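You operate a simulated robot arm through the tools that you are given. There is no shell and no other tool.

Carry out the task below with a simulated robot arm. There is one attempt and no reset: what you move stays moved.

Task
Box the capped jar of pellets, then shut and latch the lid.
Fine: draw the jar carrier OUT and leave it there; stand the jar upright in the store box; leave the other small jars. Set down upright: small jar with the orange foot.

Only the result counts: the job must be done as asked and must still hold three seconds after the hand-in. Knocking over, shifting, dropping, spilling or breaking anything else fails it. A push-on lid holds only when it is set on centred and level and pressed home; a screw cap is set on level and turned clockwise until tight.

Robot
A 7-joint arm with a two-finger parallel gripper, fixed in place. Base frame: the origin is at the foot of the arm, x ahead of it, y to its left, z up; the work surface is at about z = 0.868. Lengths are in m, angles in degrees, forces in N, time in s.
With the tool pointing down near the work surface it reaches from about 0.24 to 0.68 m from the base axis. Its first joint turns from -66.0 to 66.0 degrees. Payload 2.4 kg.
Tool frame: the origin (TCP) lies between the finger pads and is the grasp point; the fingertips stand 0.03 m ahead of it; z points along the fingers, y is the line along which they close. The gripper opens to 0.094 m. The fingers are 0.028 m wide and 0.01 m thick; the gripper's body (0.05 by 0.096 m) begins 0.055 m behind the TCP.
Orientation is told as [roll, pitch, yaw] about the base's x, y, z axes, in that order, counted from this pose: with the fingers straight down and closing along the base's y, the tool's x points along the base's -x, its y along +y and its z along -z.

Tools
- The arm moves only by the tool jog_arm. Its argument "rows" is a list of rows, each a list of 7 numbers: the shift along the base's x, y, z in m, then the turn, a rotation vector about the base's x, y, z in degrees, then the closure, from 0 (fully open) to 1 (shut). In form: [[tx, ty, tz, rx, ry, rz, hand], ...]. A call has 1 to 20 rows; each row is the pose to reach, as a shift and turn from the pose commanded when the call began. Each row takes 0.2 s and may step no farther than 0.05 m and 8.6 degrees from the row before; otherwise, or with a gripper value out of range, the whole call is refused. A pose out of reach is approached as far as the arm can. The call stops where the force on the tool passes 40 N (or 10 N more than at its start, if that is more) or the arm is blocked; 0.2 s more then pass. The fingers move at their own pace (about 0.153 m/s each) and stop on an object; they squeeze with about 44 N. The grip force told is the motor's: it shows also when the fingers shut on nothing. Time passes only in rows, and 0.2 s behind the last, so rows that repeat a pose let the fingers close. It gives the time, the measured TCP pose, the force on the tool (base axes), the opening and the grip force at its end, in the units of the frame above (readings bear some noise), with the torque about the TCP (base axes, N m) and any sound that the robot's microphone picked up, and new pictures: "pictures" is both (left out), scene, wrist or none.
- Cameras (640 x 400 px; columns grow to the right, rows downward): "scene" is fixed at [0.0366, 0.4775, 1.4333]; the picture's right is [-0.75, -0.67, 0.00], its down [-0.45, 0.50, -0.74] and it looks along [0.49, -0.55, -0.67] (base axes); focal length 214 px, centre (320, 200). "wrist" rides on the gripper at [0.076, 0.014, -0.102] in the tool frame; the picture's right is [-0.18, 0.98, 0.00], its down [-0.75, -0.14, -0.64] and it looks along [-0.63, -0.12, 0.77] (tool axes); focal length 243 px, centre (320, 200). There is no depth. A picture from a camera that has moved, and an enlarged one, comes with that camera's place and axes in the base frame and with its lens.
- inspect(camera, box): a new picture of the part [left, top, right, bottom] of that camera's present view, enlarged. The clock stands still meanwhile.
- hand_in(): hands the job in; it is judged then, once.

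Nothing tells you positions but the pictures and the camera data. Unless the task says otherwise, let go and move clear before handing in.

The tools are called after "Request:" as a command line: name --pt "numbers of a row" for each row, then --argument value for the rest, lists and objects as JSON in quotes. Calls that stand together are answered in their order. jog_arm: Moves the arm, as the interface text tells. Its arguments: {"type":"object","properties":{"rows":{"type":"array","items":{"type":"array","items":{"type":"number"}}},"pictures":{"type":"string","enum":["both","scene","wrist","none"]}},"required":["rows"]} The other tools are called the same way: inspect (camera, box) takes an enlarged picture of a part of a camera's view; hand_in () hands the job in.

At the start:

```text
time: 0.0
tool_pos: [0.3159, -0.0694, 1.2975]
tcp_rot: [0.1, 0.0, -0.1]
force: [0.2, 0.4, -0.2]
torque: [-0.04, 0.05, 0.01]
opening: 0.0939
grasp_force: 0.2
```

scene: 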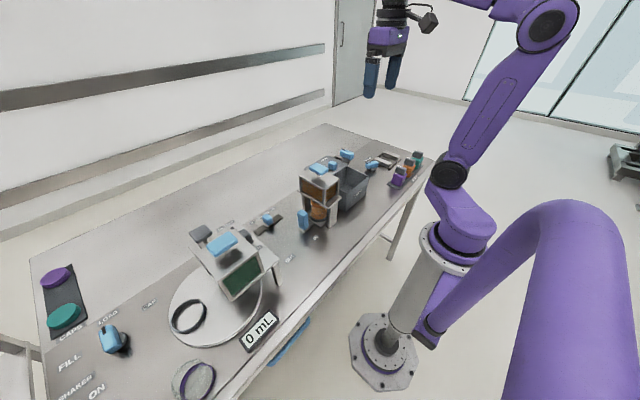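
wrist: 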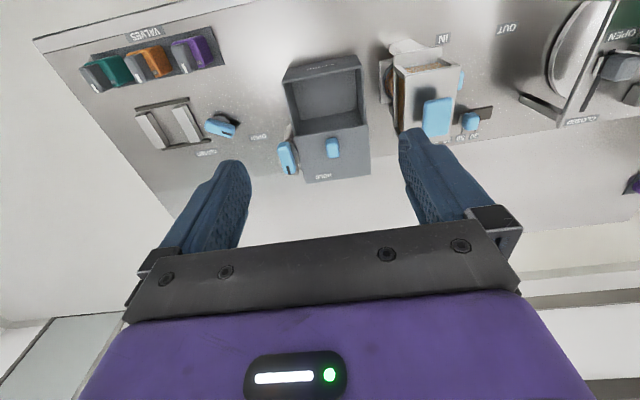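

I see a bench with several stations: a round plate/scale with a jar, a carrier with jar, a grey box with lid, and valves. I'll look closer at each before moving.

Request:
inspect --camera "scene" --box '[270, 130, 450, 243]'

Request:
inspect --camera "scene" --box '[20, 200, 300, 375]'

Request:
inspect --camera "wrist" --box '[260, 20, 500, 170]'

Request:
inspect --camera "wrist" --box '[440, 0, 640, 125]'

Request:
inspect --camera "wrist" --box '[40, 10, 280, 160]'

```text
3.54 times, centred on (360, 186) of scene
camera zoom: at [0.0366, 0.4775, 1.4333], right [-0.75, -0.67, 0.0], down [-0.45, 0.5, -0.74], along [0.49, -0.55, -0.67], focal length 759 px, centre (178, 248)
```

zoom: 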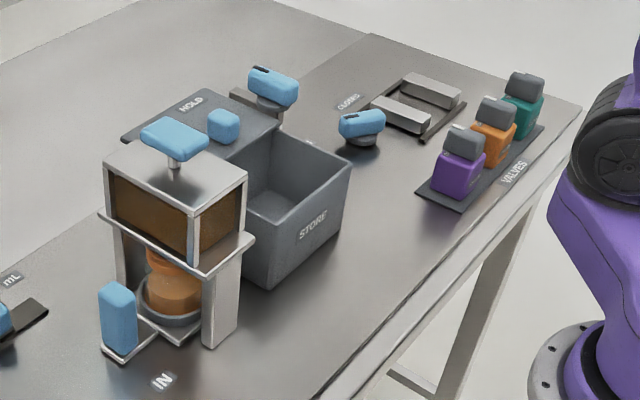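

```text
2.29 times, centred on (160, 288) of scene
camera zoom: at [0.0366, 0.4775, 1.4333], right [-0.75, -0.67, 0.0], down [-0.45, 0.5, -0.74], along [0.49, -0.55, -0.67], focal length 490 px, centre (686, 0)
```

zoom: 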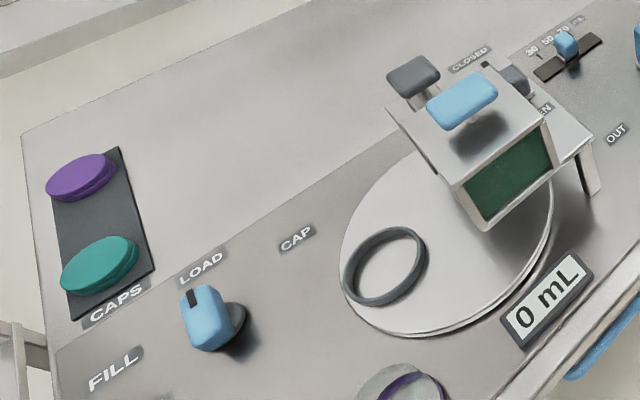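

```text
2.67 times, centred on (380, 95) of wrist
camera zoom: at [0.2414, -0.054, 1.3993], right [0.18, 0.98, 0.0], down [0.75, -0.14, 0.64], along [0.63, -0.12, -0.77], focal length 647 px, centre (160, 480)
```

zoom: 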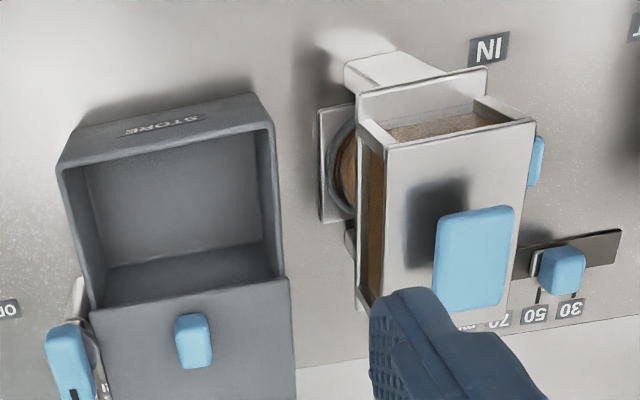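

```text
3.20 times, centred on (540, 62) of wrist
camera zoom: at [0.2414, -0.054, 1.3993], right [0.18, 0.98, 0.0], down [0.75, -0.14, 0.64], along [0.63, -0.12, -0.77], focal length 776 px, centre (-384, 640)
```

zoom: 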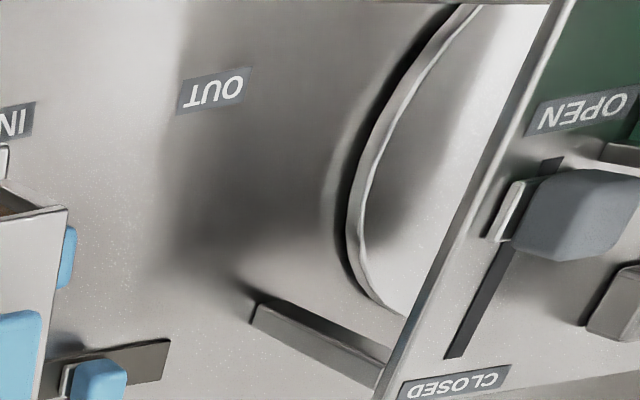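

```text
2.67 times, centred on (160, 85) of wrist
camera zoom: at [0.2414, -0.054, 1.3993], right [0.18, 0.98, 0.0], down [0.75, -0.14, 0.64], along [0.63, -0.12, -0.77], focal length 647 px, centre (747, 507)
```

zoom: 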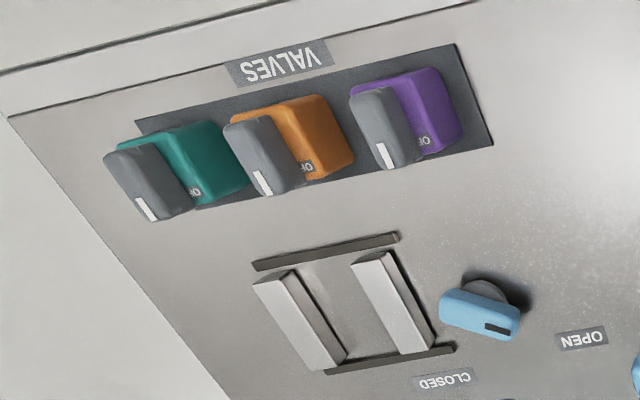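

The pellet jar appears to sit in a carrier under a hopper at "IN" (about x 0.39, y 0.11), with the open STORE box at about (0.37, -0.06). I'll look at a few more details before moving.

Request:
inspect --camera "scene" --box '[290, 150, 370, 240]'

Request:
inspect --camera "scene" --box '[160, 200, 340, 400]'

Request:
inspect --camera "scene" --box '[340, 140, 440, 200]'

Request:
inspect --camera "scene" --box '[20, 280, 240, 400]'

```text
4.44 times, centred on (330, 195) of scene
camera zoom: at [0.0366, 0.4775, 1.4333], right [-0.75, -0.67, 0.0], down [-0.45, 0.5, -0.74], along [0.49, -0.55, -0.67], focal length 953 px, centre (276, 222)
```

zoom: 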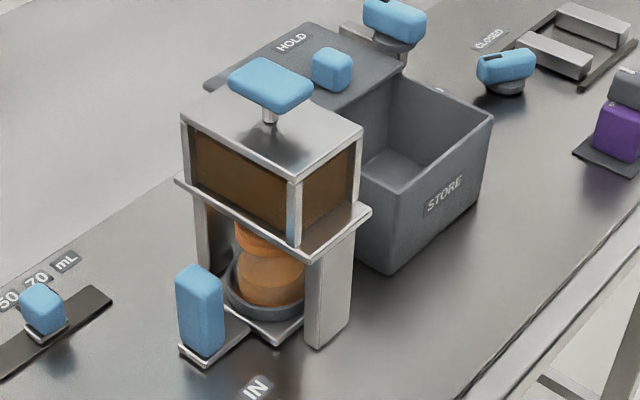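

```text
2.00 times, centred on (250, 300) of scene
camera zoom: at [0.0366, 0.4775, 1.4333], right [-0.75, -0.67, 0.0], down [-0.45, 0.5, -0.74], along [0.49, -0.55, -0.67], focal length 429 px, centre (460, 0)
```

zoom: 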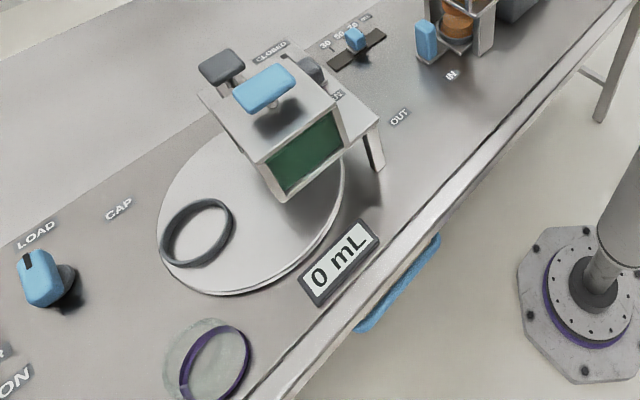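

```text
6.40 times, centred on (390, 170) of scene
camera zoom: at [0.0366, 0.4775, 1.4333], right [-0.75, -0.67, 0.0], down [-0.45, 0.5, -0.74], along [0.49, -0.55, -0.67], focal length 1373 px, centre (-128, 392)
```

zoom: 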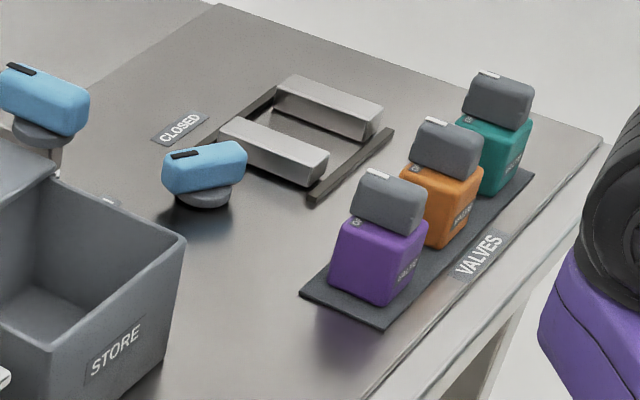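

```text
2.91 times, centred on (130, 340) of scene
camera zoom: at [0.0366, 0.4775, 1.4333], right [-0.75, -0.67, 0.0], down [-0.45, 0.5, -0.74], along [0.49, -0.55, -0.67], focal length 624 px, centre (873, -207)
```

zoom: 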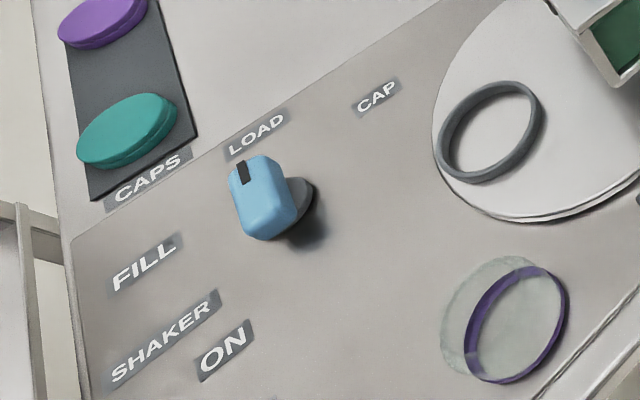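

The jar in the carrier looks orange-capped; the caps rack holds purple and teal caps, and a clear jar with a purple foot stands at the bench end. I'll bring the wrist camera lower and tilt it to study the box, lid, latch and carrier.

Request:
jog_arm --pt "0 0.01 -0.03 0 5 0 0" --pt "0 0.02 -0.07 0 10 0 0" --pt "0 0.03 -0.11 0 15 0 0" --pt "0 0.04 -0.15 0 20 0 0" --pt "0 0.04 -0.15 0 20 0 0"

```text
time: 1.2
tool_pos: [0.3173, -0.0259, 1.146]
tcp_rot: [0.1, 20.0, 0.0]
force: [0.4, -0.3, -0.4]
torque: [-0.01, 0.01, 0.03]
opening: 0.0937
grasp_force: 0.0
camera wrist: at [0.2813, -0.0143, 1.2684], right [0.17, 0.98, -0.06], down [0.93, -0.14, 0.34], along [0.33, -0.12, -0.94], focal length 243 px, centre (320, 200)
```

scene: 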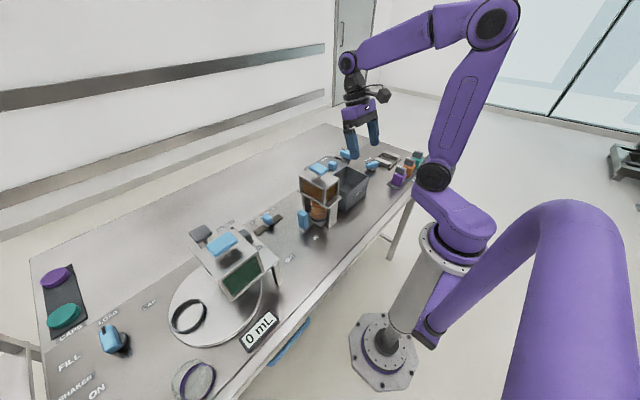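
wrist: 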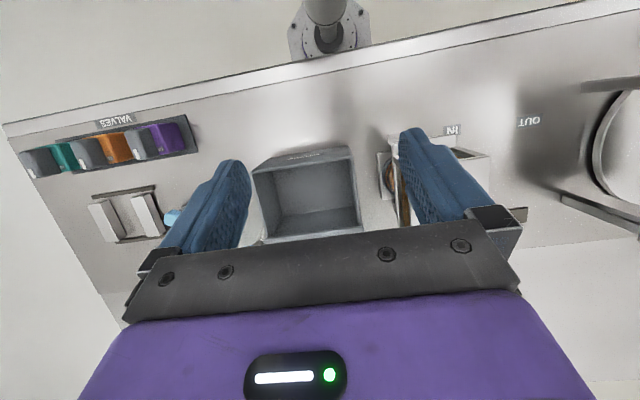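

The fingers block the near part of the view, so I'll level the tool and pull it back slightly to see the box and carrier in the upper half.

Request:
jog_arm --pt "-0.01 0.01 0.01 0 -6 0 0" --pt "-0.02 0.02 0.02 0 -12 0 0" --pt "-0.03 0.02 0.02 0 -18 0 0" --pt "-0.04 0.02 0.02 0 -20 0 0" --pt "-0.04 0.02 0.02 0 -20 0 0" --pictures "wrist"

```text
time: 2.4
tool_pos: [0.2771, -0.008, 1.1667]
tcp_rot: [0.0, 0.0, 0.1]
force: [0.3, 0.6, 0.6]
torque: [-0.02, 0.02, 0.02]
opening: 0.0943
grasp_force: 0.2
camera wrist: at [0.2017, 0.0054, 1.2688], right [0.18, 0.98, 0.0], down [0.75, -0.14, 0.64], along [0.63, -0.12, -0.77], focal length 243 px, centre (320, 200)
```

wrist: 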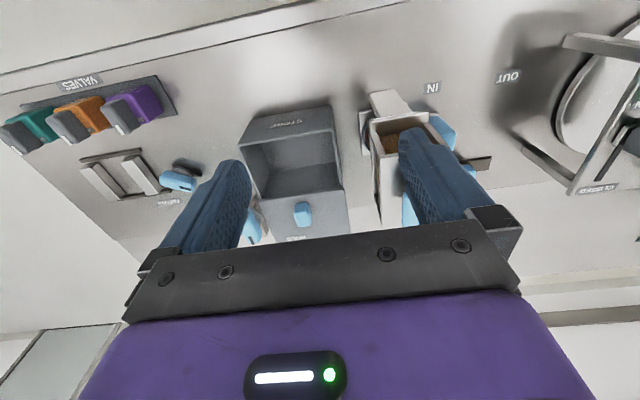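

Request:
inspect --camera "wrist" --box '[220, 80, 360, 250]'

Request:
inspect --camera "wrist" --box '[340, 60, 520, 230]'

Request:
inspect --camera "wrist" --box '[500, 10, 640, 230]'

Request:
inspect --camera "wrist" --box '[0, 60, 240, 220]'

```text
2.35 times, centred on (290, 165) of wrist
camera zoom: at [0.2017, 0.0054, 1.2688], right [0.18, 0.98, 0.0], down [0.75, -0.14, 0.64], along [0.63, -0.12, -0.77], focal length 571 px, centre (391, 282)
```

zoom: 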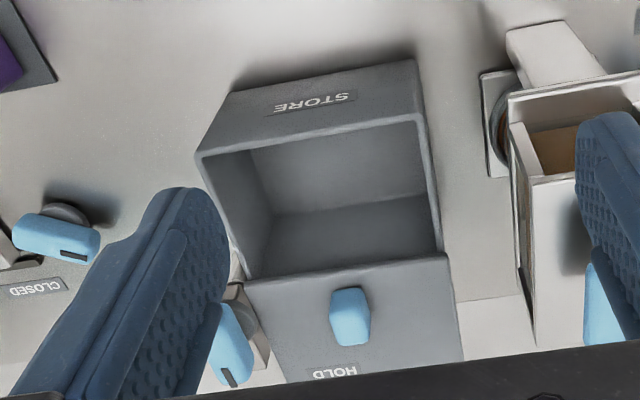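

```text
2.35 times, centred on (430, 145) of wrist
camera zoom: at [0.2017, 0.0054, 1.2688], right [0.18, 0.98, 0.0], down [0.75, -0.14, 0.64], along [0.63, -0.12, -0.77], focal length 571 px, centre (61, 329)
```

zoom: 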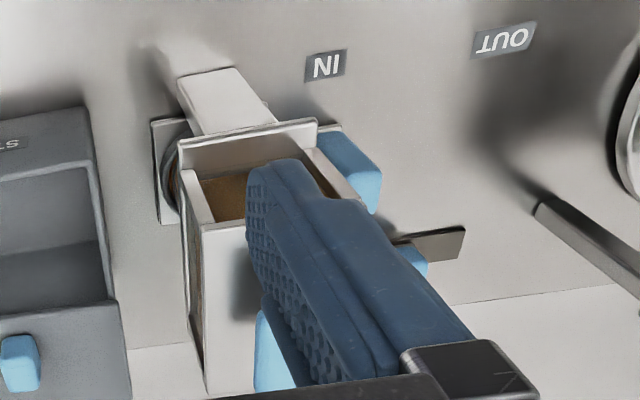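

```text
1.82 times, centred on (570, 120) of wrist
camera zoom: at [0.2017, 0.0054, 1.2688], right [0.18, 0.98, 0.0], down [0.75, -0.14, 0.64], along [0.63, -0.12, -0.77], focal length 441 px, centre (-134, 346)
```

zoom: 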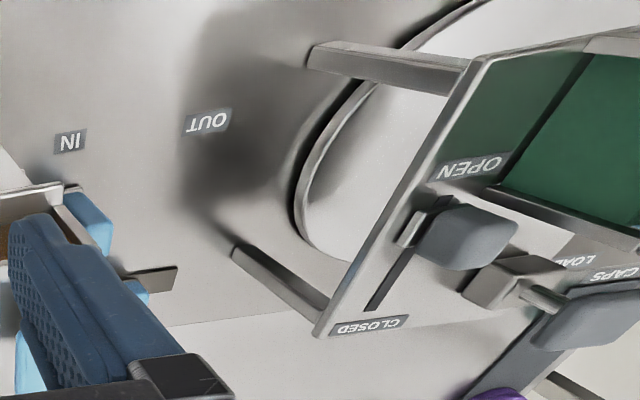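

```text
2.50 times, centred on (120, 140) of wrist
camera zoom: at [0.2017, 0.0054, 1.2688], right [0.18, 0.98, 0.0], down [0.75, -0.14, 0.64], along [0.63, -0.12, -0.77], focal length 606 px, centre (820, 350)
```

zoom: 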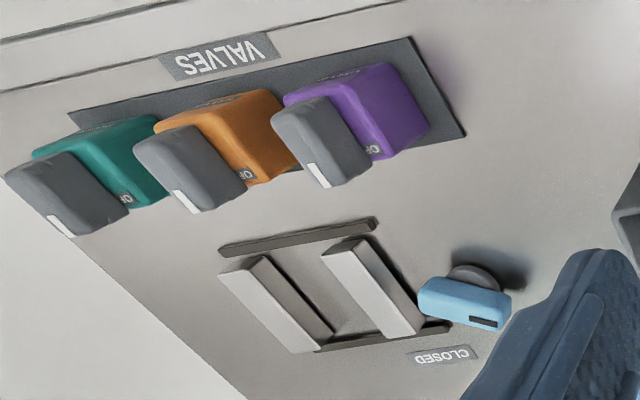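

The store box has a lid plate with a blue knob, probably slid back in +x at about z 0.95, with a blue latch lever beside it on the -y side. I'll yaw the tool by 90° to look along +y from the clamp side and see how lid and latch are built.

Request:
jog_arm --pt "0.01 -0.02 0 0 0 7.5 0" --pt "0.02 -0.04 0 0 0 15 0" --pt "0.03 -0.06 0 0 0 22.5 0" --pt "0.04 -0.08 0 0 0 30 0" --pt "0.05 -0.1 0 0 0 37.5 0" --pt "0.06 -0.12 0 0 0 45 0" --pt "0.07 -0.14 0 0 0 52.5 0" --pt "0.08 -0.16 0 0 0 60 0" --pt "0.09 -0.18 0 0 0 67.5 0" --pt "0.1 -0.2 0 0 0 75 0" --pt "0.11 -0.22 0 0 0 82.5 0" --pt "0.12 -0.24 0 0 0 90 0" --pt "0.12 -0.24 0 0 0 90 0"

```text
time: 5.2
tool_pos: [0.3968, -0.2479, 1.1665]
tcp_rot: [0.1, 0.0, 90.1]
force: [0.1, 0.3, -0.5]
torque: [0.02, 0.01, 0.01]
opening: 0.094
grasp_force: 0.1
camera wrist: at [0.3835, -0.3249, 1.2694], right [-0.98, 0.18, 0.0], down [0.14, 0.75, 0.64], along [0.12, 0.63, -0.77], focal length 243 px, centre (320, 200)
```

scene: 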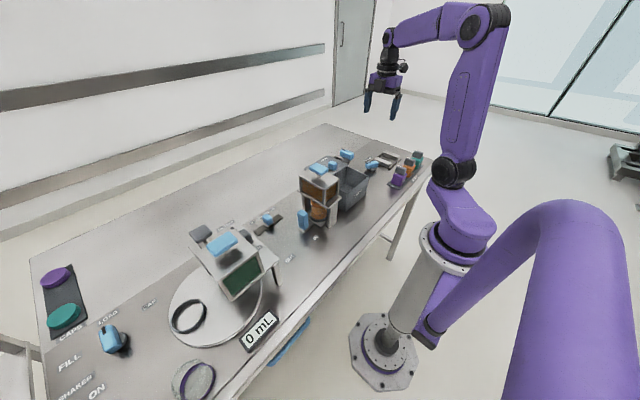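
wrist: 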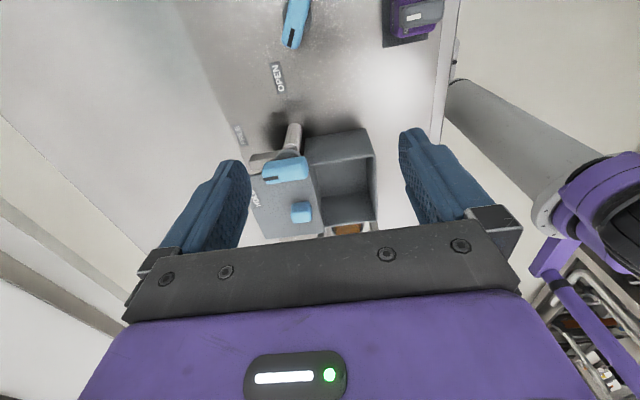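

Request:
inspect --camera "wrist" --box '[220, 100, 400, 250]'

Request:
inspect --camera "wrist" --box '[220, 0, 460, 150]'

```text
2.67 times, centred on (310, 175) of wrist
camera zoom: at [0.3835, -0.3249, 1.2694], right [-0.98, 0.18, 0.0], down [0.14, 0.75, 0.64], along [0.12, 0.63, -0.77], focal length 647 px, centre (347, 267)
```

zoom: 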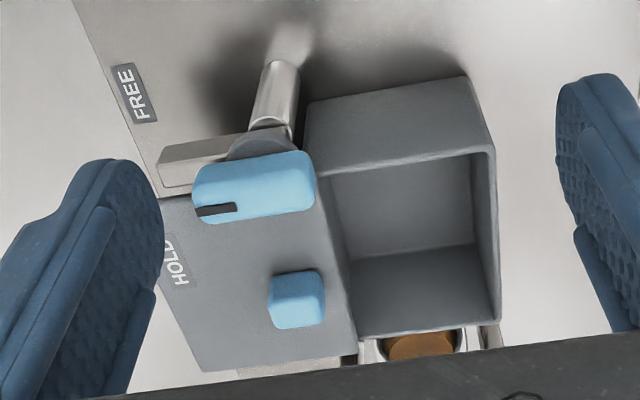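

```text
2.67 times, centred on (340, 75) of wrist
camera zoom: at [0.3835, -0.3249, 1.2694], right [-0.98, 0.18, 0.0], down [0.14, 0.75, 0.64], along [0.12, 0.63, -0.77], focal length 647 px, centre (267, 533)
```

zoom: 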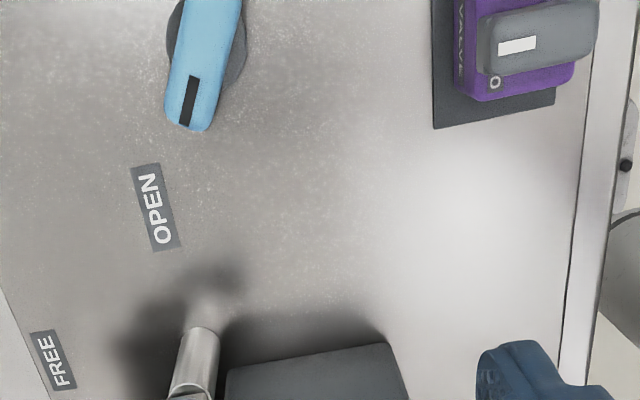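

The lid looks like a slide-type plate with a knob near its leading edge, and the latch lever on the post points at FREE. I'll tilt the camera more horizontal for a low side view to verify this.

Request:
jog_arm --pt "0.005 -0.02 -0.02 6 0 0 0" --pt "0.01 -0.04 -0.05 12 0 0 0" --pt "0.015 -0.06 -0.08 18 0 0 0" --pt "0.02 -0.08 -0.11 25 0 0 0" --pt "0.02 -0.08 -0.11 25 0 0 0" --pictures "wrist"

```text
time: 6.4
tool_pos: [0.4172, -0.3272, 1.0568]
tcp_rot: [0.0, -25.1, 90.1]
force: [0.3, -0.2, 0.5]
torque: [-0.01, -0.01, -0.03]
opening: 0.0939
grasp_force: 0.0
camera wrist: at [0.4041, -0.4403, 1.1173], right [-0.98, 0.17, 0.08], down [0.14, 0.41, 0.9], along [0.12, 0.9, -0.43], focal length 243 px, centre (320, 200)
```

wrist: 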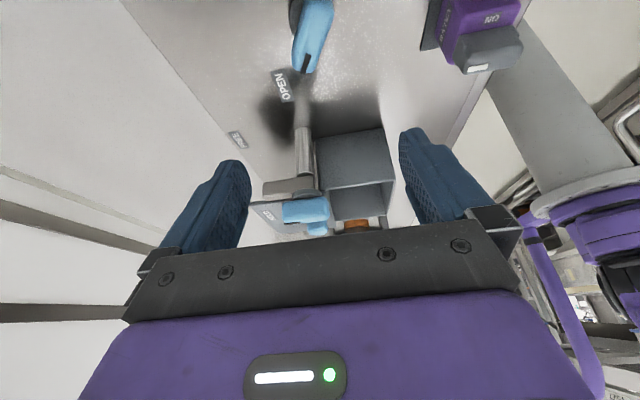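

Request:
inspect --camera "wrist" --box '[220, 90, 400, 240]'

Request:
inspect --camera "wrist" --box '[240, 160, 350, 240]'

```text
2.67 times, centred on (310, 165) of wrist
camera zoom: at [0.4041, -0.4403, 1.1173], right [-0.98, 0.17, 0.08], down [0.14, 0.41, 0.9], along [0.12, 0.9, -0.43], focal length 647 px, centre (347, 293)
```

zoom: 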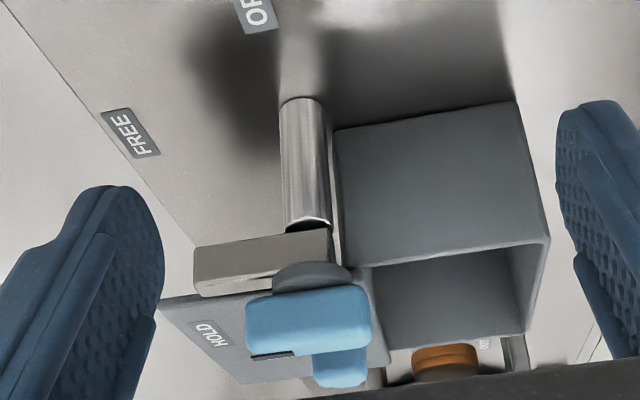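

```text
5.00 times, centred on (295, 200) of wrist
camera zoom: at [0.4041, -0.4403, 1.1173], right [-0.98, 0.17, 0.08], down [0.14, 0.41, 0.9], along [0.12, 0.9, -0.43], focal length 1213 px, centre (445, 200)
```

zoom: 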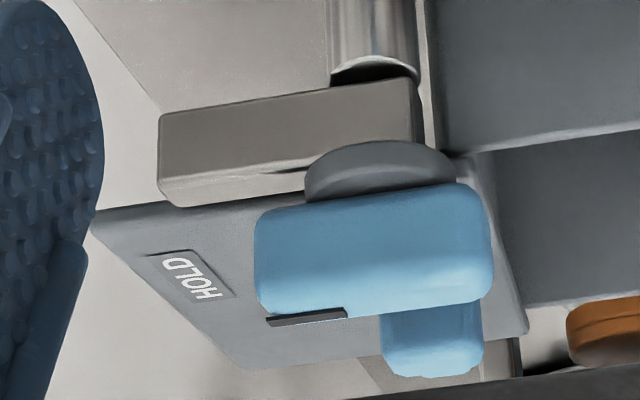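

The side view confirms it: the lid plate slides at rim height, and the metal latch bar on the post (now along +x = FREE) would swing in behind the lid's trailing edge. The jar's orange cap is visible at the carrier; now I'll raise up and look from the +y side at the carrier and jar.

Request:
jog_arm --pt "0 0.01 0.04 -6 0 0 0" --pt "-0.01 0.02 0.08 -12 0 0 0" --pt "-0.02 0.03 0.12 -18 0 0 0" --pt "-0.03 0.04 0.15 -25 0 0 0" --pictures "none"

Request:
jog_arm --pt "-0.01 0.025 0 0 0 -8 0" --pt "-0.02 0.05 0 0 0 -16 0" --pt "-0.03 0.075 0 0 0 -24 0" --pt "-0.04 0.1 0 0 0 -32 0" --pt "-0.04 0.125 0 0 0 -40 0" --pt "-0.04 0.15 0 0 0 -48 0" --pt "-0.04 0.175 0 0 0 -56 0" --pt "-0.04 0.2 0 0 0 -64 0" --pt "-0.04 0.225 0 0 0 -72 0" --pt "-0.04 0.25 0 0 0 -80 0" --pt "-0.04 0.275 0 0 0 -88 0" --pt "-0.04 0.287 0 0 0 -90 0" --pictures "none"

Request:
jog_arm --pt "0 0.025 0 0 0 -8 0" --pt "0 0.05 0 0 0 -16 0" --pt "0 0.075 0 0 0 -24 0" --pt "0 0.1 0 0 0 -32 0" --pt "0 0.125 0 0 0 -40 0" --pt "0 0.15 0 0 0 -48 0" --pt "0.01 0.175 0 0 0 -56 0" --pt "0.02 0.2 0 0 0 -64 0" --pt "0.03 0.225 0 0 0 -72 0" --pt "0.04 0.25 0 0 0 -80 0" --pt "0.05 0.275 0 0 0 -88 0" --pt "0.05 0.287 0 0 0 -90 0"

```text
time: 7.4
tool_pos: [0.3854, -0.2864, 1.2068]
tcp_rot: [0.0, 0.2, 90.0]
force: [0.0, -0.3, 0.0]
torque: [-0.03, 0.01, -0.01]
opening: 0.0937
grasp_force: 0.1
```

```text
time: 10.0
tool_pos: [0.3459, 0.0005, 1.2069]
tcp_rot: [0.0, 0.0, -0.2]
force: [-0.7, -0.4, -0.5]
torque: [0.02, -0.02, 0.02]
opening: 0.094
grasp_force: 0.1
```

```text
time: 12.6
tool_pos: [0.397, 0.2876, 1.2084]
tcp_rot: [0.0, 0.1, -90.0]
force: [0.0, 0.4, -0.6]
torque: [-0.01, 0.02, 0.0]
opening: 0.0942
grasp_force: 0.0
camera wrist: at [0.4115, 0.3623, 1.3098], right [0.98, -0.18, 0.0], down [-0.14, -0.75, 0.64], along [-0.12, -0.63, -0.77], focal length 243 px, centre (320, 200)
```

scene: 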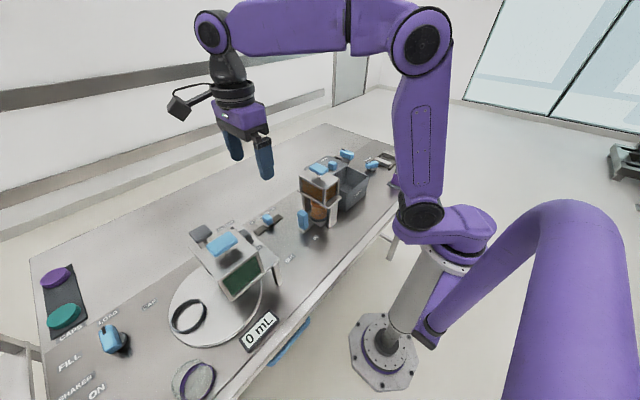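
wrist: 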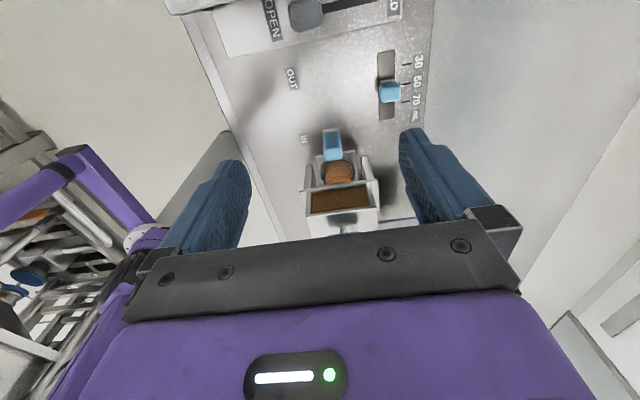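

Request:
inspect --camera "wrist" --box '[260, 40, 440, 240]'

Request:
inspect --camera "wrist" --box '[290, 110, 400, 240]'

Request:
inspect --camera "wrist" --box '[180, 0, 440, 130]'

```text
2.00 times, centred on (350, 140) of wrist
camera zoom: at [0.4115, 0.3623, 1.3098], right [0.98, -0.18, 0.0], down [-0.14, -0.75, 0.64], along [-0.12, -0.63, -0.77], focal length 485 px, centre (260, 320)
```

zoom: 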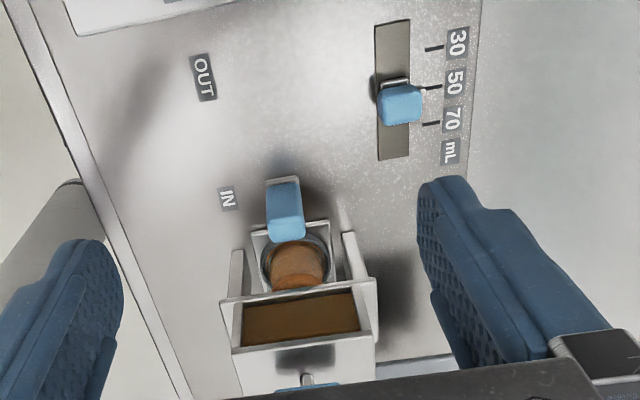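

```text
3.08 times, centred on (345, 175) of wrist
camera zoom: at [0.4115, 0.3623, 1.3098], right [0.98, -0.18, 0.0], down [-0.14, -0.75, 0.64], along [-0.12, -0.63, -0.77], focal length 746 px, centre (243, 277)
```

zoom: 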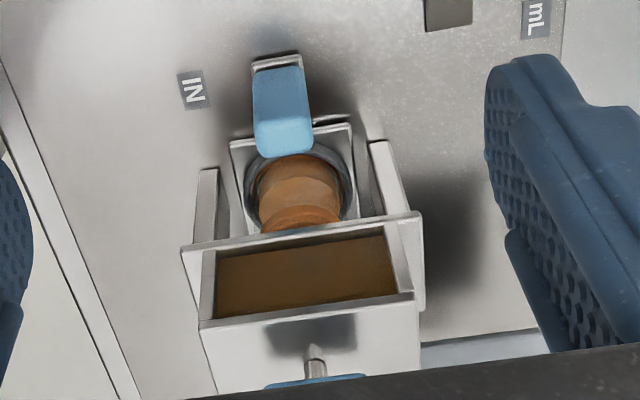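

```text
2.46 times, centred on (310, 65) of wrist
camera zoom: at [0.4115, 0.3623, 1.3098], right [0.98, -0.18, 0.0], down [-0.14, -0.75, 0.64], along [-0.12, -0.63, -0.77], focal length 597 px, centre (345, 532)
```

zoom: 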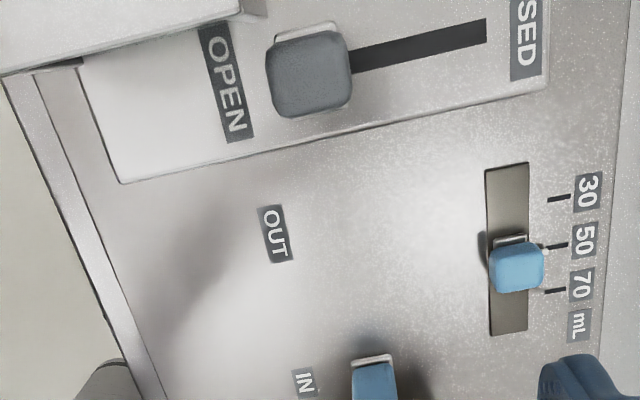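

The carrier has a blue block handle at about (0.395, 0.157), top z ≈ 0.945, and OUT is about 0.11 m further in +y; the jar stands in the carrier's ring with its orange cap on. I'll move above the handle, keeping the fingers closing along x so the hand clears the hopper.

Request:
jog_arm --pt "0 -0.03 -0.03 0 0 0 0" --pt "0 -0.07 -0.06 0 0 0 0" --pt "-0.001 -0.1 -0.1 0 0 0 0" --pt "-0.002 -0.13 -0.14 0 0 0 0" --pt "-0.002 -0.13 -0.18 0 0 0 0" --pt "-0.002 -0.13 -0.18 0 0 0 0"

```text
time: 14.0
tool_pos: [0.3941, 0.1576, 1.027]
tcp_rot: [0.0, 0.0, -90.0]
force: [0.2, 0.2, 0.4]
torque: [0.0, -0.01, 0.0]
opening: 0.0937
grasp_force: 0.0
camera wrist: at [0.4094, 0.2324, 1.1286], right [0.98, -0.18, 0.0], down [-0.14, -0.75, 0.64], along [-0.12, -0.63, -0.77], focal length 243 px, centre (320, 200)
```

scene: 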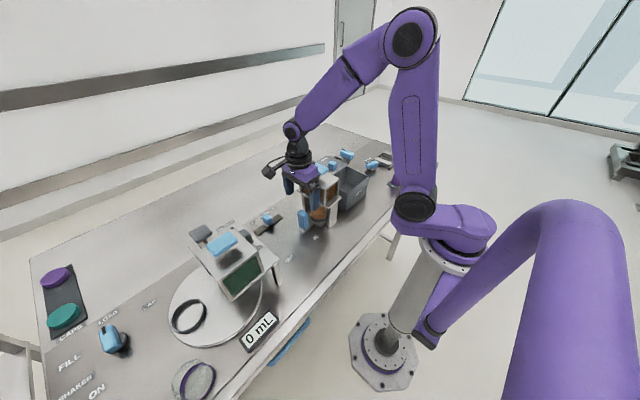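
wrist: 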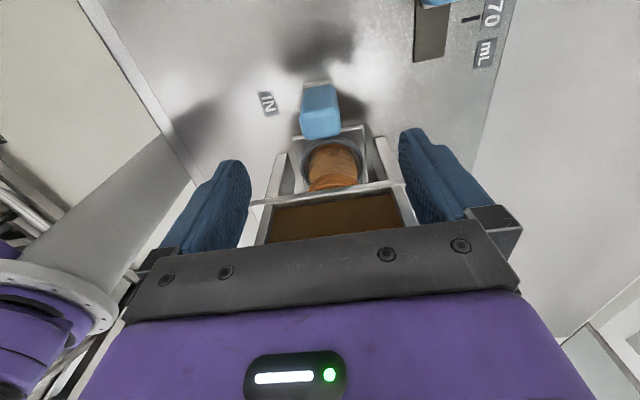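

Request:
inspect --camera "wrist" --box '[250, 70, 420, 220]'

Request:
inspect --camera "scene" --box '[250, 150, 350, 250]'

```text
2.67 times, centred on (335, 145) of wrist
camera zoom: at [0.4094, 0.2324, 1.1286], right [0.98, -0.18, 0.0], down [-0.14, -0.75, 0.64], along [-0.12, -0.63, -0.77], focal length 647 px, centre (280, 347)
```

zoom: 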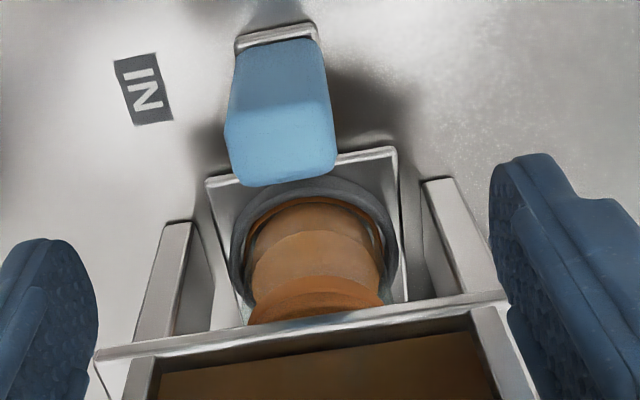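

```text
4.00 times, centred on (300, 200) of scene
camera zoom: at [0.0367, 0.4775, 1.4333], right [-0.75, -0.67, 0.0], down [-0.45, 0.5, -0.74], along [0.49, -0.55, -0.67], focal length 858 px, centre (400, 200)
```

zoom: 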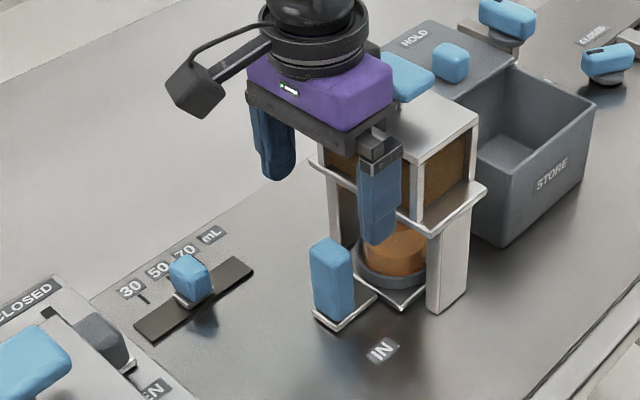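

The handle lies right between the fingers. I'll descend to z ≈ 0.943 and close on it.

Request:
jog_arm --pt "0.001 0 -0.03 0 0 0 0" --pt "0.001 0 -0.06 0 0 0 0" --pt "0.001 0 -0.084 0 0 0 0" --pt "0.001 0 -0.084 0 0 0 0.5" --pt "0.001 0 -0.084 0 0 0 0.8" --pt "0.001 0 -0.084 0 0 0 1" --pt "0.001 0 -0.084 0 0 0 1" --pt "0.001 0 -0.084 0 0 0 1"

```text
time: 14.6
tool_pos: [0.3963, 0.1574, 0.9859]
tcp_rot: [0.2, 0.0, -90.0]
force: [-12.1, -1.9, 23.3]
torque: [-0.82, -0.34, -0.47]
opening: 0.0938
grasp_force: 0.0
stopped in row 2: the force on the tool passed its limit at 125 N (the readings are from after the stop); the commanded pose is now the measured one
camera wrist: at [0.4109, 0.2324, 1.0884], right [0.98, -0.18, 0.0], down [-0.14, -0.75, 0.64], along [-0.11, -0.63, -0.77], focal length 243 px, centre (320, 200)
```

scene: 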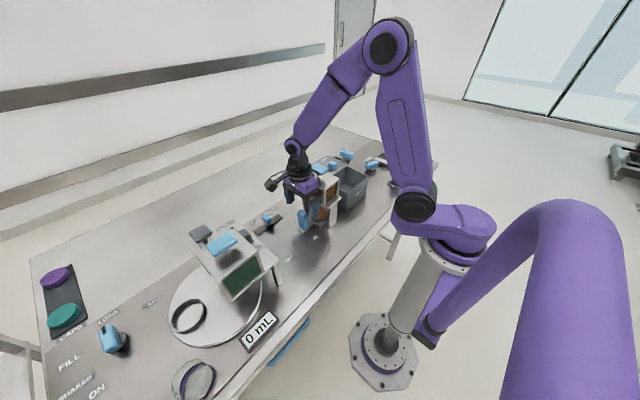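
wrist: 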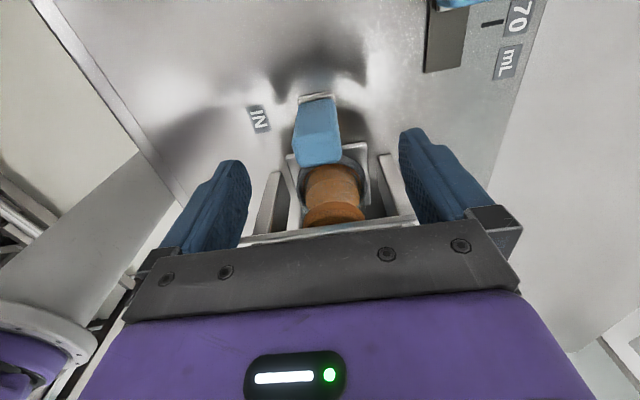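

Contact stopped the descent, probably the hand's upper body touching the hopper's top knob. I'll back straight up and check that nothing shifted.

Request:
jog_arm --pt "0 0.005 0.02 0 0 0 0" --pt "0 0.02 0.05 0 0 0 0" --pt "0 0.05 0.09 0 0 0 0" --pt "0 0.1 0.12 0 0 0 0" --pt "0 0.14 0.16 0 0 0 0" --pt "0 0.14 0.18 0 0 0 0"

Request:
inspect --camera "scene" --box '[270, 130, 390, 240]'

Request:
inspect --camera "wrist" --box '[260, 80, 440, 240]'

```text
refused: row 4 steps farther than a row can; nothing moved
```

```text
3.64 times, centred on (330, 185) of scene
camera zoom: at [0.036, 0.4774, 1.4334], right [-0.75, -0.67, 0.0], down [-0.45, 0.5, -0.74], along [0.49, -0.55, -0.67], focal length 780 px, centre (284, 254)
```

zoom: 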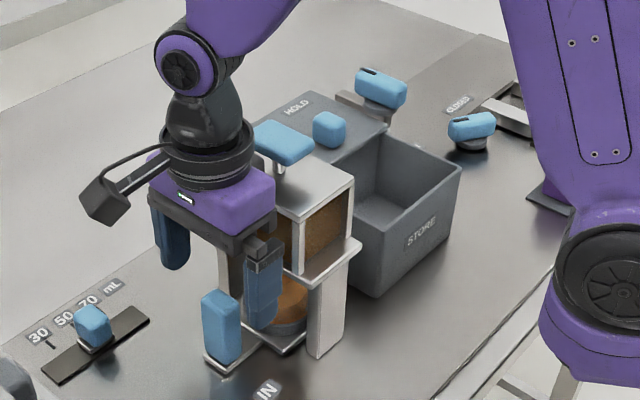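

```text
2.50 times, centred on (350, 160) of wrist
camera zoom: at [0.4109, 0.2324, 1.0884], right [0.98, -0.18, 0.0], down [-0.14, -0.75, 0.64], along [-0.11, -0.63, -0.77], focal length 606 px, centre (245, 300)
```

zoom: 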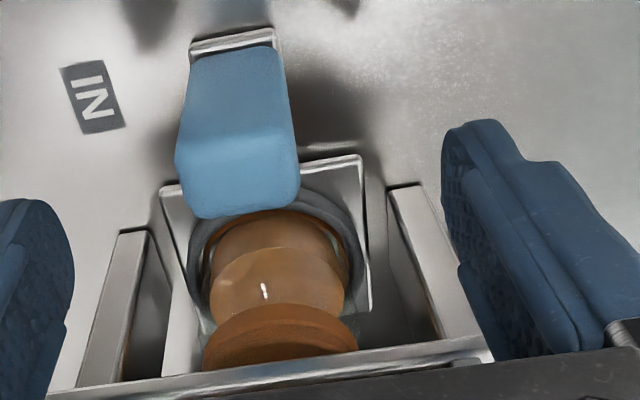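

Request:
jog_arm --pt "0 0.003 0.02 0 0 0 0" --pt "0 0.02 0.05 0 0 0 0" --pt "0 0.045 0.09 0 0 0 0" --pt "0 0.075 0.12 0 0 0 0" --pt "0 0.11 0.15 0 0 0 0" --pt "0 0.13 0.19 0 0 0 0" --pt "0 0.13 0.2 0 0 0 0"

Request:
inspect --camera "scene" --box '[270, 130, 450, 243]'

Request:
inspect --camera "wrist" --box '[290, 110, 400, 240]'

```text
time: 16.2
tool_pos: [0.3981, 0.2864, 1.1858]
tcp_rot: [0.4, 0.1, -89.9]
force: [1.0, 0.1, -0.2]
torque: [0.0, 0.03, -0.01]
opening: 0.094
grasp_force: 0.1
camera wrist: at [0.4118, 0.3619, 1.2881], right [0.98, -0.18, 0.01], down [-0.14, -0.75, 0.64], along [-0.11, -0.63, -0.77], focal length 243 px, centre (320, 200)
```

scene: 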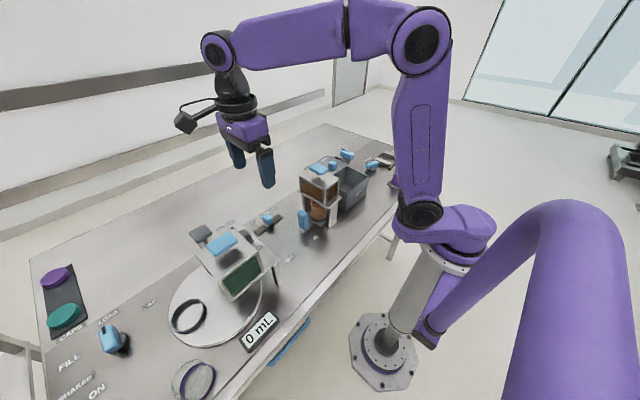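
wrist: 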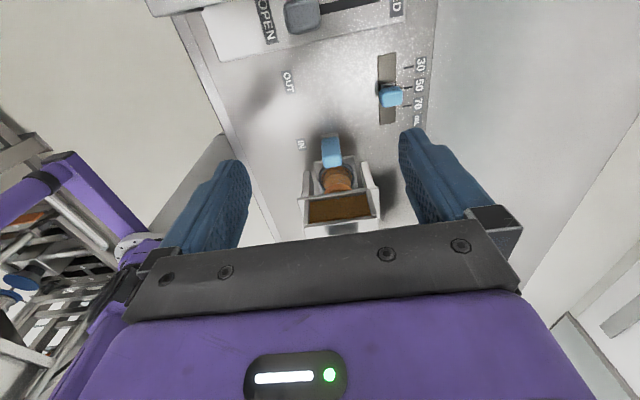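

```text
3.54 times, centred on (360, 186) of scene
camera zoom: at [0.0366, 0.4775, 1.4333], right [-0.75, -0.67, 0.0], down [-0.45, 0.5, -0.74], along [0.49, -0.55, -0.67], focal length 759 px, centre (178, 248)
```

zoom: 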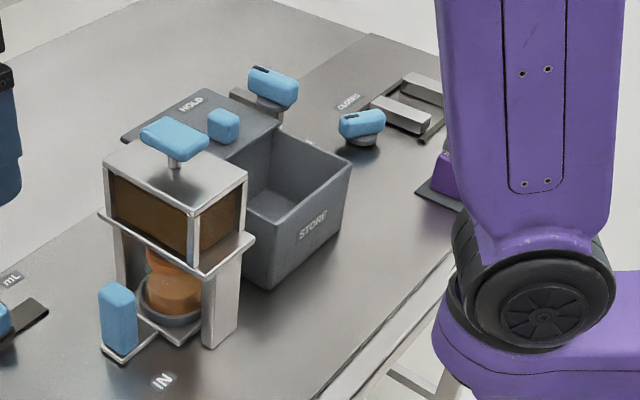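

```text
3.08 times, centred on (345, 175) of wrist
camera zoom: at [0.4118, 0.3619, 1.2881], right [0.98, -0.18, 0.01], down [-0.14, -0.75, 0.64], along [-0.11, -0.63, -0.77], focal length 746 px, centre (243, 277)
```

zoom: 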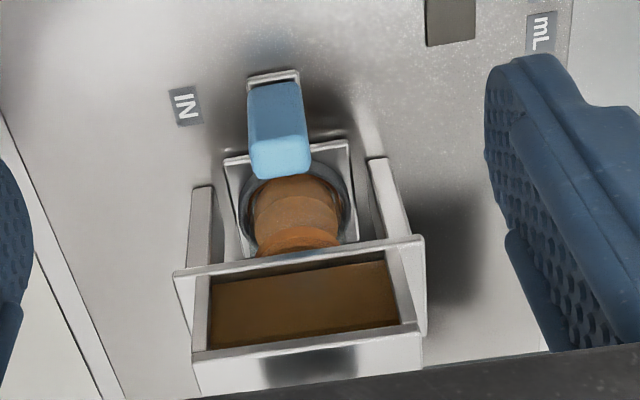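

Comparing pictures, nothing shifted. The wrist flange hits the hopper's top knob when vertical, so I'll turn to yaw +90 and approach the handle tilted so the hand leans toward +y, away from the hopper.

Request:
jog_arm --pt "0 0 0.01 0 0 8.2 0" --pt "0 0 0.02 0 0 16.4 0" --pt "0 0 0.02 0 0 24.6 0" --pt "0 0 0.02 0 0 32.8 0" --pt "0 0 0.02 0 0 41 0" --pt "0 0 0.02 0 0 49.2 0" --pt "0 0 0.02 0 0 57.4 0" --pt "0 0 0.02 0 0 65.6 0" --pt "0 0 0.02 0 0 73.8 0" --pt "0 0 0.02 0 0 82 0" --pt "0 0 0.02 0 0 90 0" --pictures "none"

Request:
jog_arm --pt "0 0 0 0 0 8.2 0" --pt "0 0 0 0 0 16.4 0" --pt "0 0 0 0 0 24.6 0" --pt "0 0 0 0 0 32.8 0" --pt "0 0 0 0 0 41 0" --pt "0 0 0 0 0 49.2 0" --pt "0 0 0 0 0 57.4 0" --pt "0 0 0 0 0 65.6 0" --pt "0 0 0 0 0 73.8 0" --pt "0 0 0 0 0 82 0" --pt "0 0 0 0 0 90 0" --pictures "both"

```text
time: 18.6
tool_pos: [0.3965, 0.2881, 1.206]
tcp_rot: [0.3, -0.1, 0.2]
force: [0.1, -0.1, 0.0]
torque: [-0.02, -0.03, -0.03]
opening: 0.094
grasp_force: 0.1
```

```text
time: 21.0
tool_pos: [0.3982, 0.2865, 1.2058]
tcp_rot: [0.4, 0.1, 90.2]
force: [-1.1, 0.1, -0.2]
torque: [-0.01, 0.02, 0.01]
opening: 0.0941
grasp_force: 0.1
camera wrist: at [0.3848, 0.2102, 1.3079], right [-0.98, 0.18, 0.01], down [0.14, 0.75, 0.64], along [0.11, 0.63, -0.77], focal length 243 px, centre (320, 200)
```

scene: 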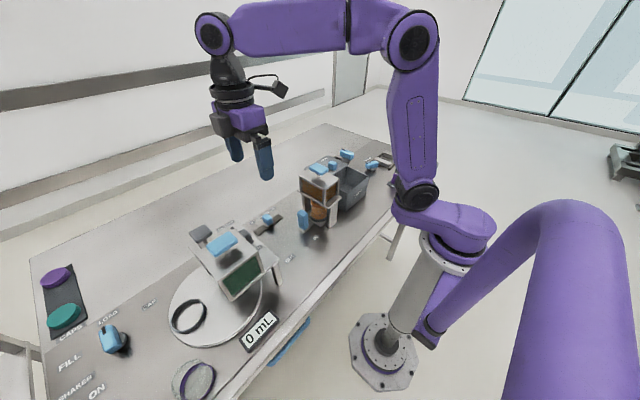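
wrist: 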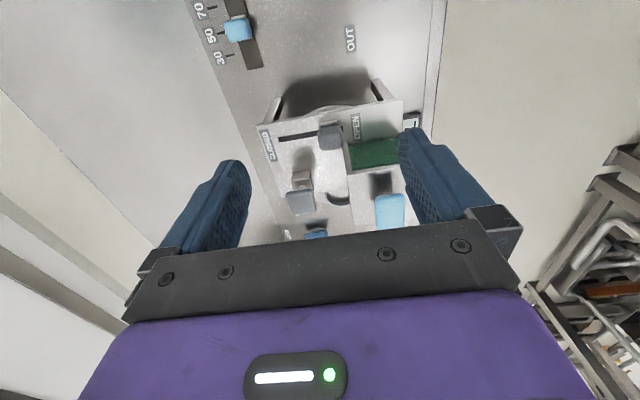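

Request:
jog_arm --pt "0 -0.01 -0.02 -7 0 0 0" --pt "0 -0.02 -0.05 -14 0 0 0" --pt "-0.001 -0.035 -0.08 -21 0 0 0" --pt "-0.002 -0.05 -0.12 -28 0 0 0" --pt "-0.002 -0.06 -0.15 -35 0 0 0" --pt "-0.0025 -0.072 -0.179 -35.4 0 0 0" --pt "-0.0025 -0.072 -0.179 -35.4 0 0 0"

Request:
inspect --camera "scene" --box '[220, 130, 380, 250]'

```text
time: 22.6
tool_pos: [0.3959, 0.2159, 1.0259]
tcp_rot: [0.4, 35.4, 90.1]
force: [0.9, 0.5, -0.7]
torque: [-0.01, -0.02, -0.02]
opening: 0.0941
grasp_force: 0.0
camera wrist: at [0.3821, 0.2115, 1.1535], right [-0.98, 0.15, -0.1], down [0.14, 0.99, 0.09], along [0.11, 0.07, -0.99], focal length 243 px, centre (320, 200)
```

scene: 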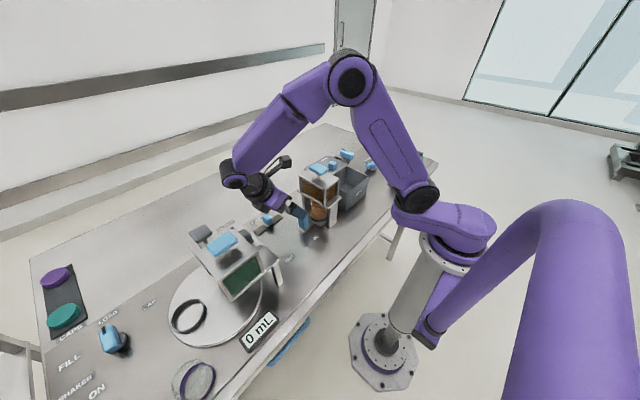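
wrist: 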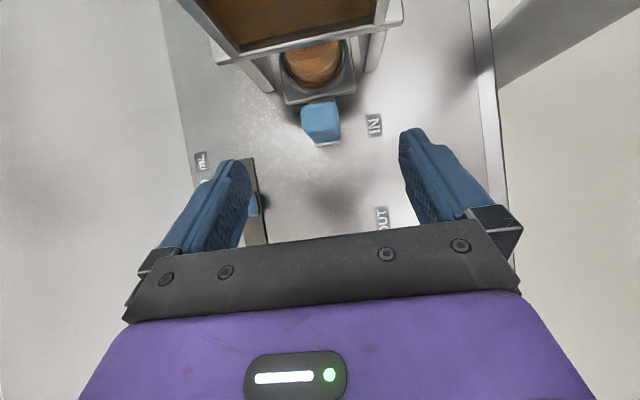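

```text
3.33 times, centred on (300, 190) of scene
camera zoom: at [0.0366, 0.4775, 1.4333], right [-0.75, -0.67, 0.0], down [-0.45, 0.5, -0.74], along [0.49, -0.55, -0.67], focal length 715 px, centre (387, 233)
```

zoom: 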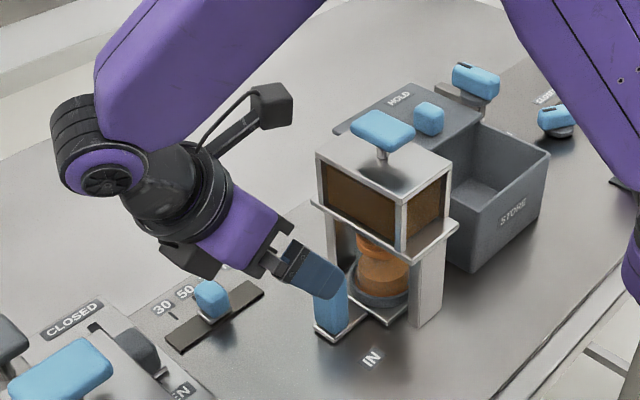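

The handle top spans about x 0.379–0.409, y 0.145–0.173. I'll advance along the tool axis to it and close.

Request:
jog_arm --pt "-0.0005 -0.019 -0.028 0 0 0 0" --pt "-0.001 -0.038 -0.056 0 0 0 0" --pt "-0.0014 -0.056 -0.084 0 0 0 0" --pt "-0.0014 -0.056 -0.084 0 0 0 0.5" --pt "-0.0014 -0.056 -0.084 0 0 0 1" --pt "-0.0014 -0.056 -0.084 0 0 0 1" --pt "-0.0014 -0.056 -0.084 0 0 0 1"

```text
time: 24.2
tool_pos: [0.3947, 0.1592, 0.9419]
tcp_rot: [0.2, 35.3, 90.0]
force: [20.0, -1.3, -14.4]
torque: [-0.09, -0.23, 0.21]
opening: 0.0363
grasp_force: 45.2
camera wrist: at [0.3818, 0.1557, 1.0691], right [-0.98, 0.15, -0.1], down [0.14, 0.99, 0.09], along [0.11, 0.07, -0.99], focal length 243 px, centre (320, 200)
```

scene: 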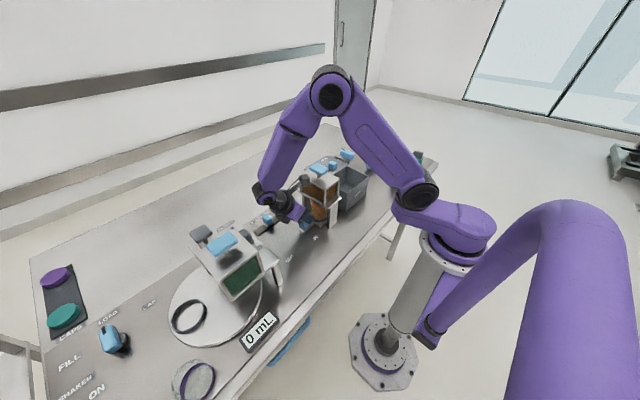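
wrist: 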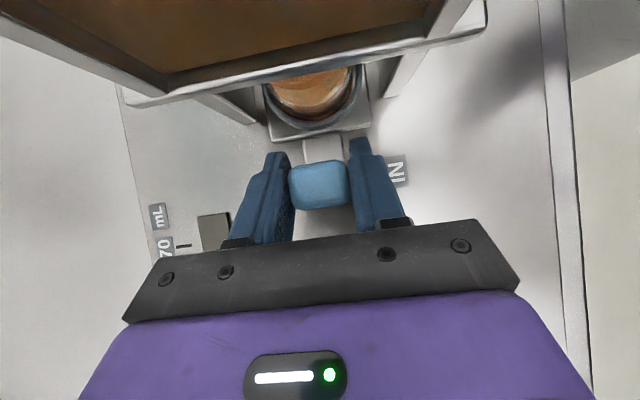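

The handle is gripped. Now I'll draw it gently in +y by 45 mm.

Request:
jog_arm --pt "0.001 0.003 0 0 0 0 1" --pt "0.001 0.01 0 0 0 0 1" --pt "0.001 0.018 0 0 0 0 1" --pt "0.001 0.027 0 0 0 0 1" --pt "0.001 0.036 0 0 0 0 1" --pt "0.001 0.045 0 0 0 0 1"

```text
time: 25.6
tool_pos: [0.3941, 0.2059, 0.9421]
tcp_rot: [0.4, 35.4, 90.0]
force: [10.0, -1.1, -18.1]
torque: [0.79, -0.22, -0.11]
opening: 0.0365
grasp_force: 44.9
camera wrist: at [0.3821, 0.2009, 1.0692], right [-0.98, 0.15, -0.1], down [0.14, 0.99, 0.09], along [0.11, 0.07, -0.99], focal length 243 px, centre (320, 200)
```

scene: 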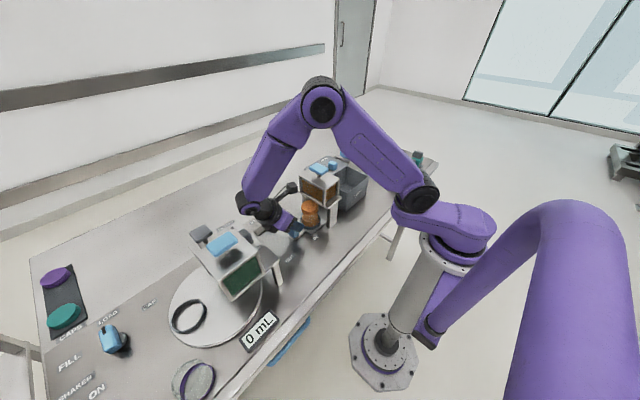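
wrist: 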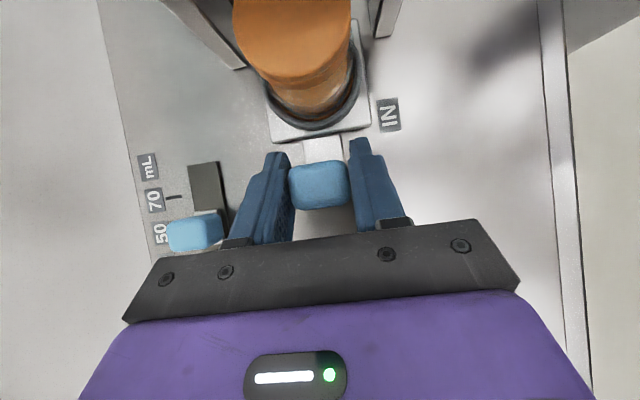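

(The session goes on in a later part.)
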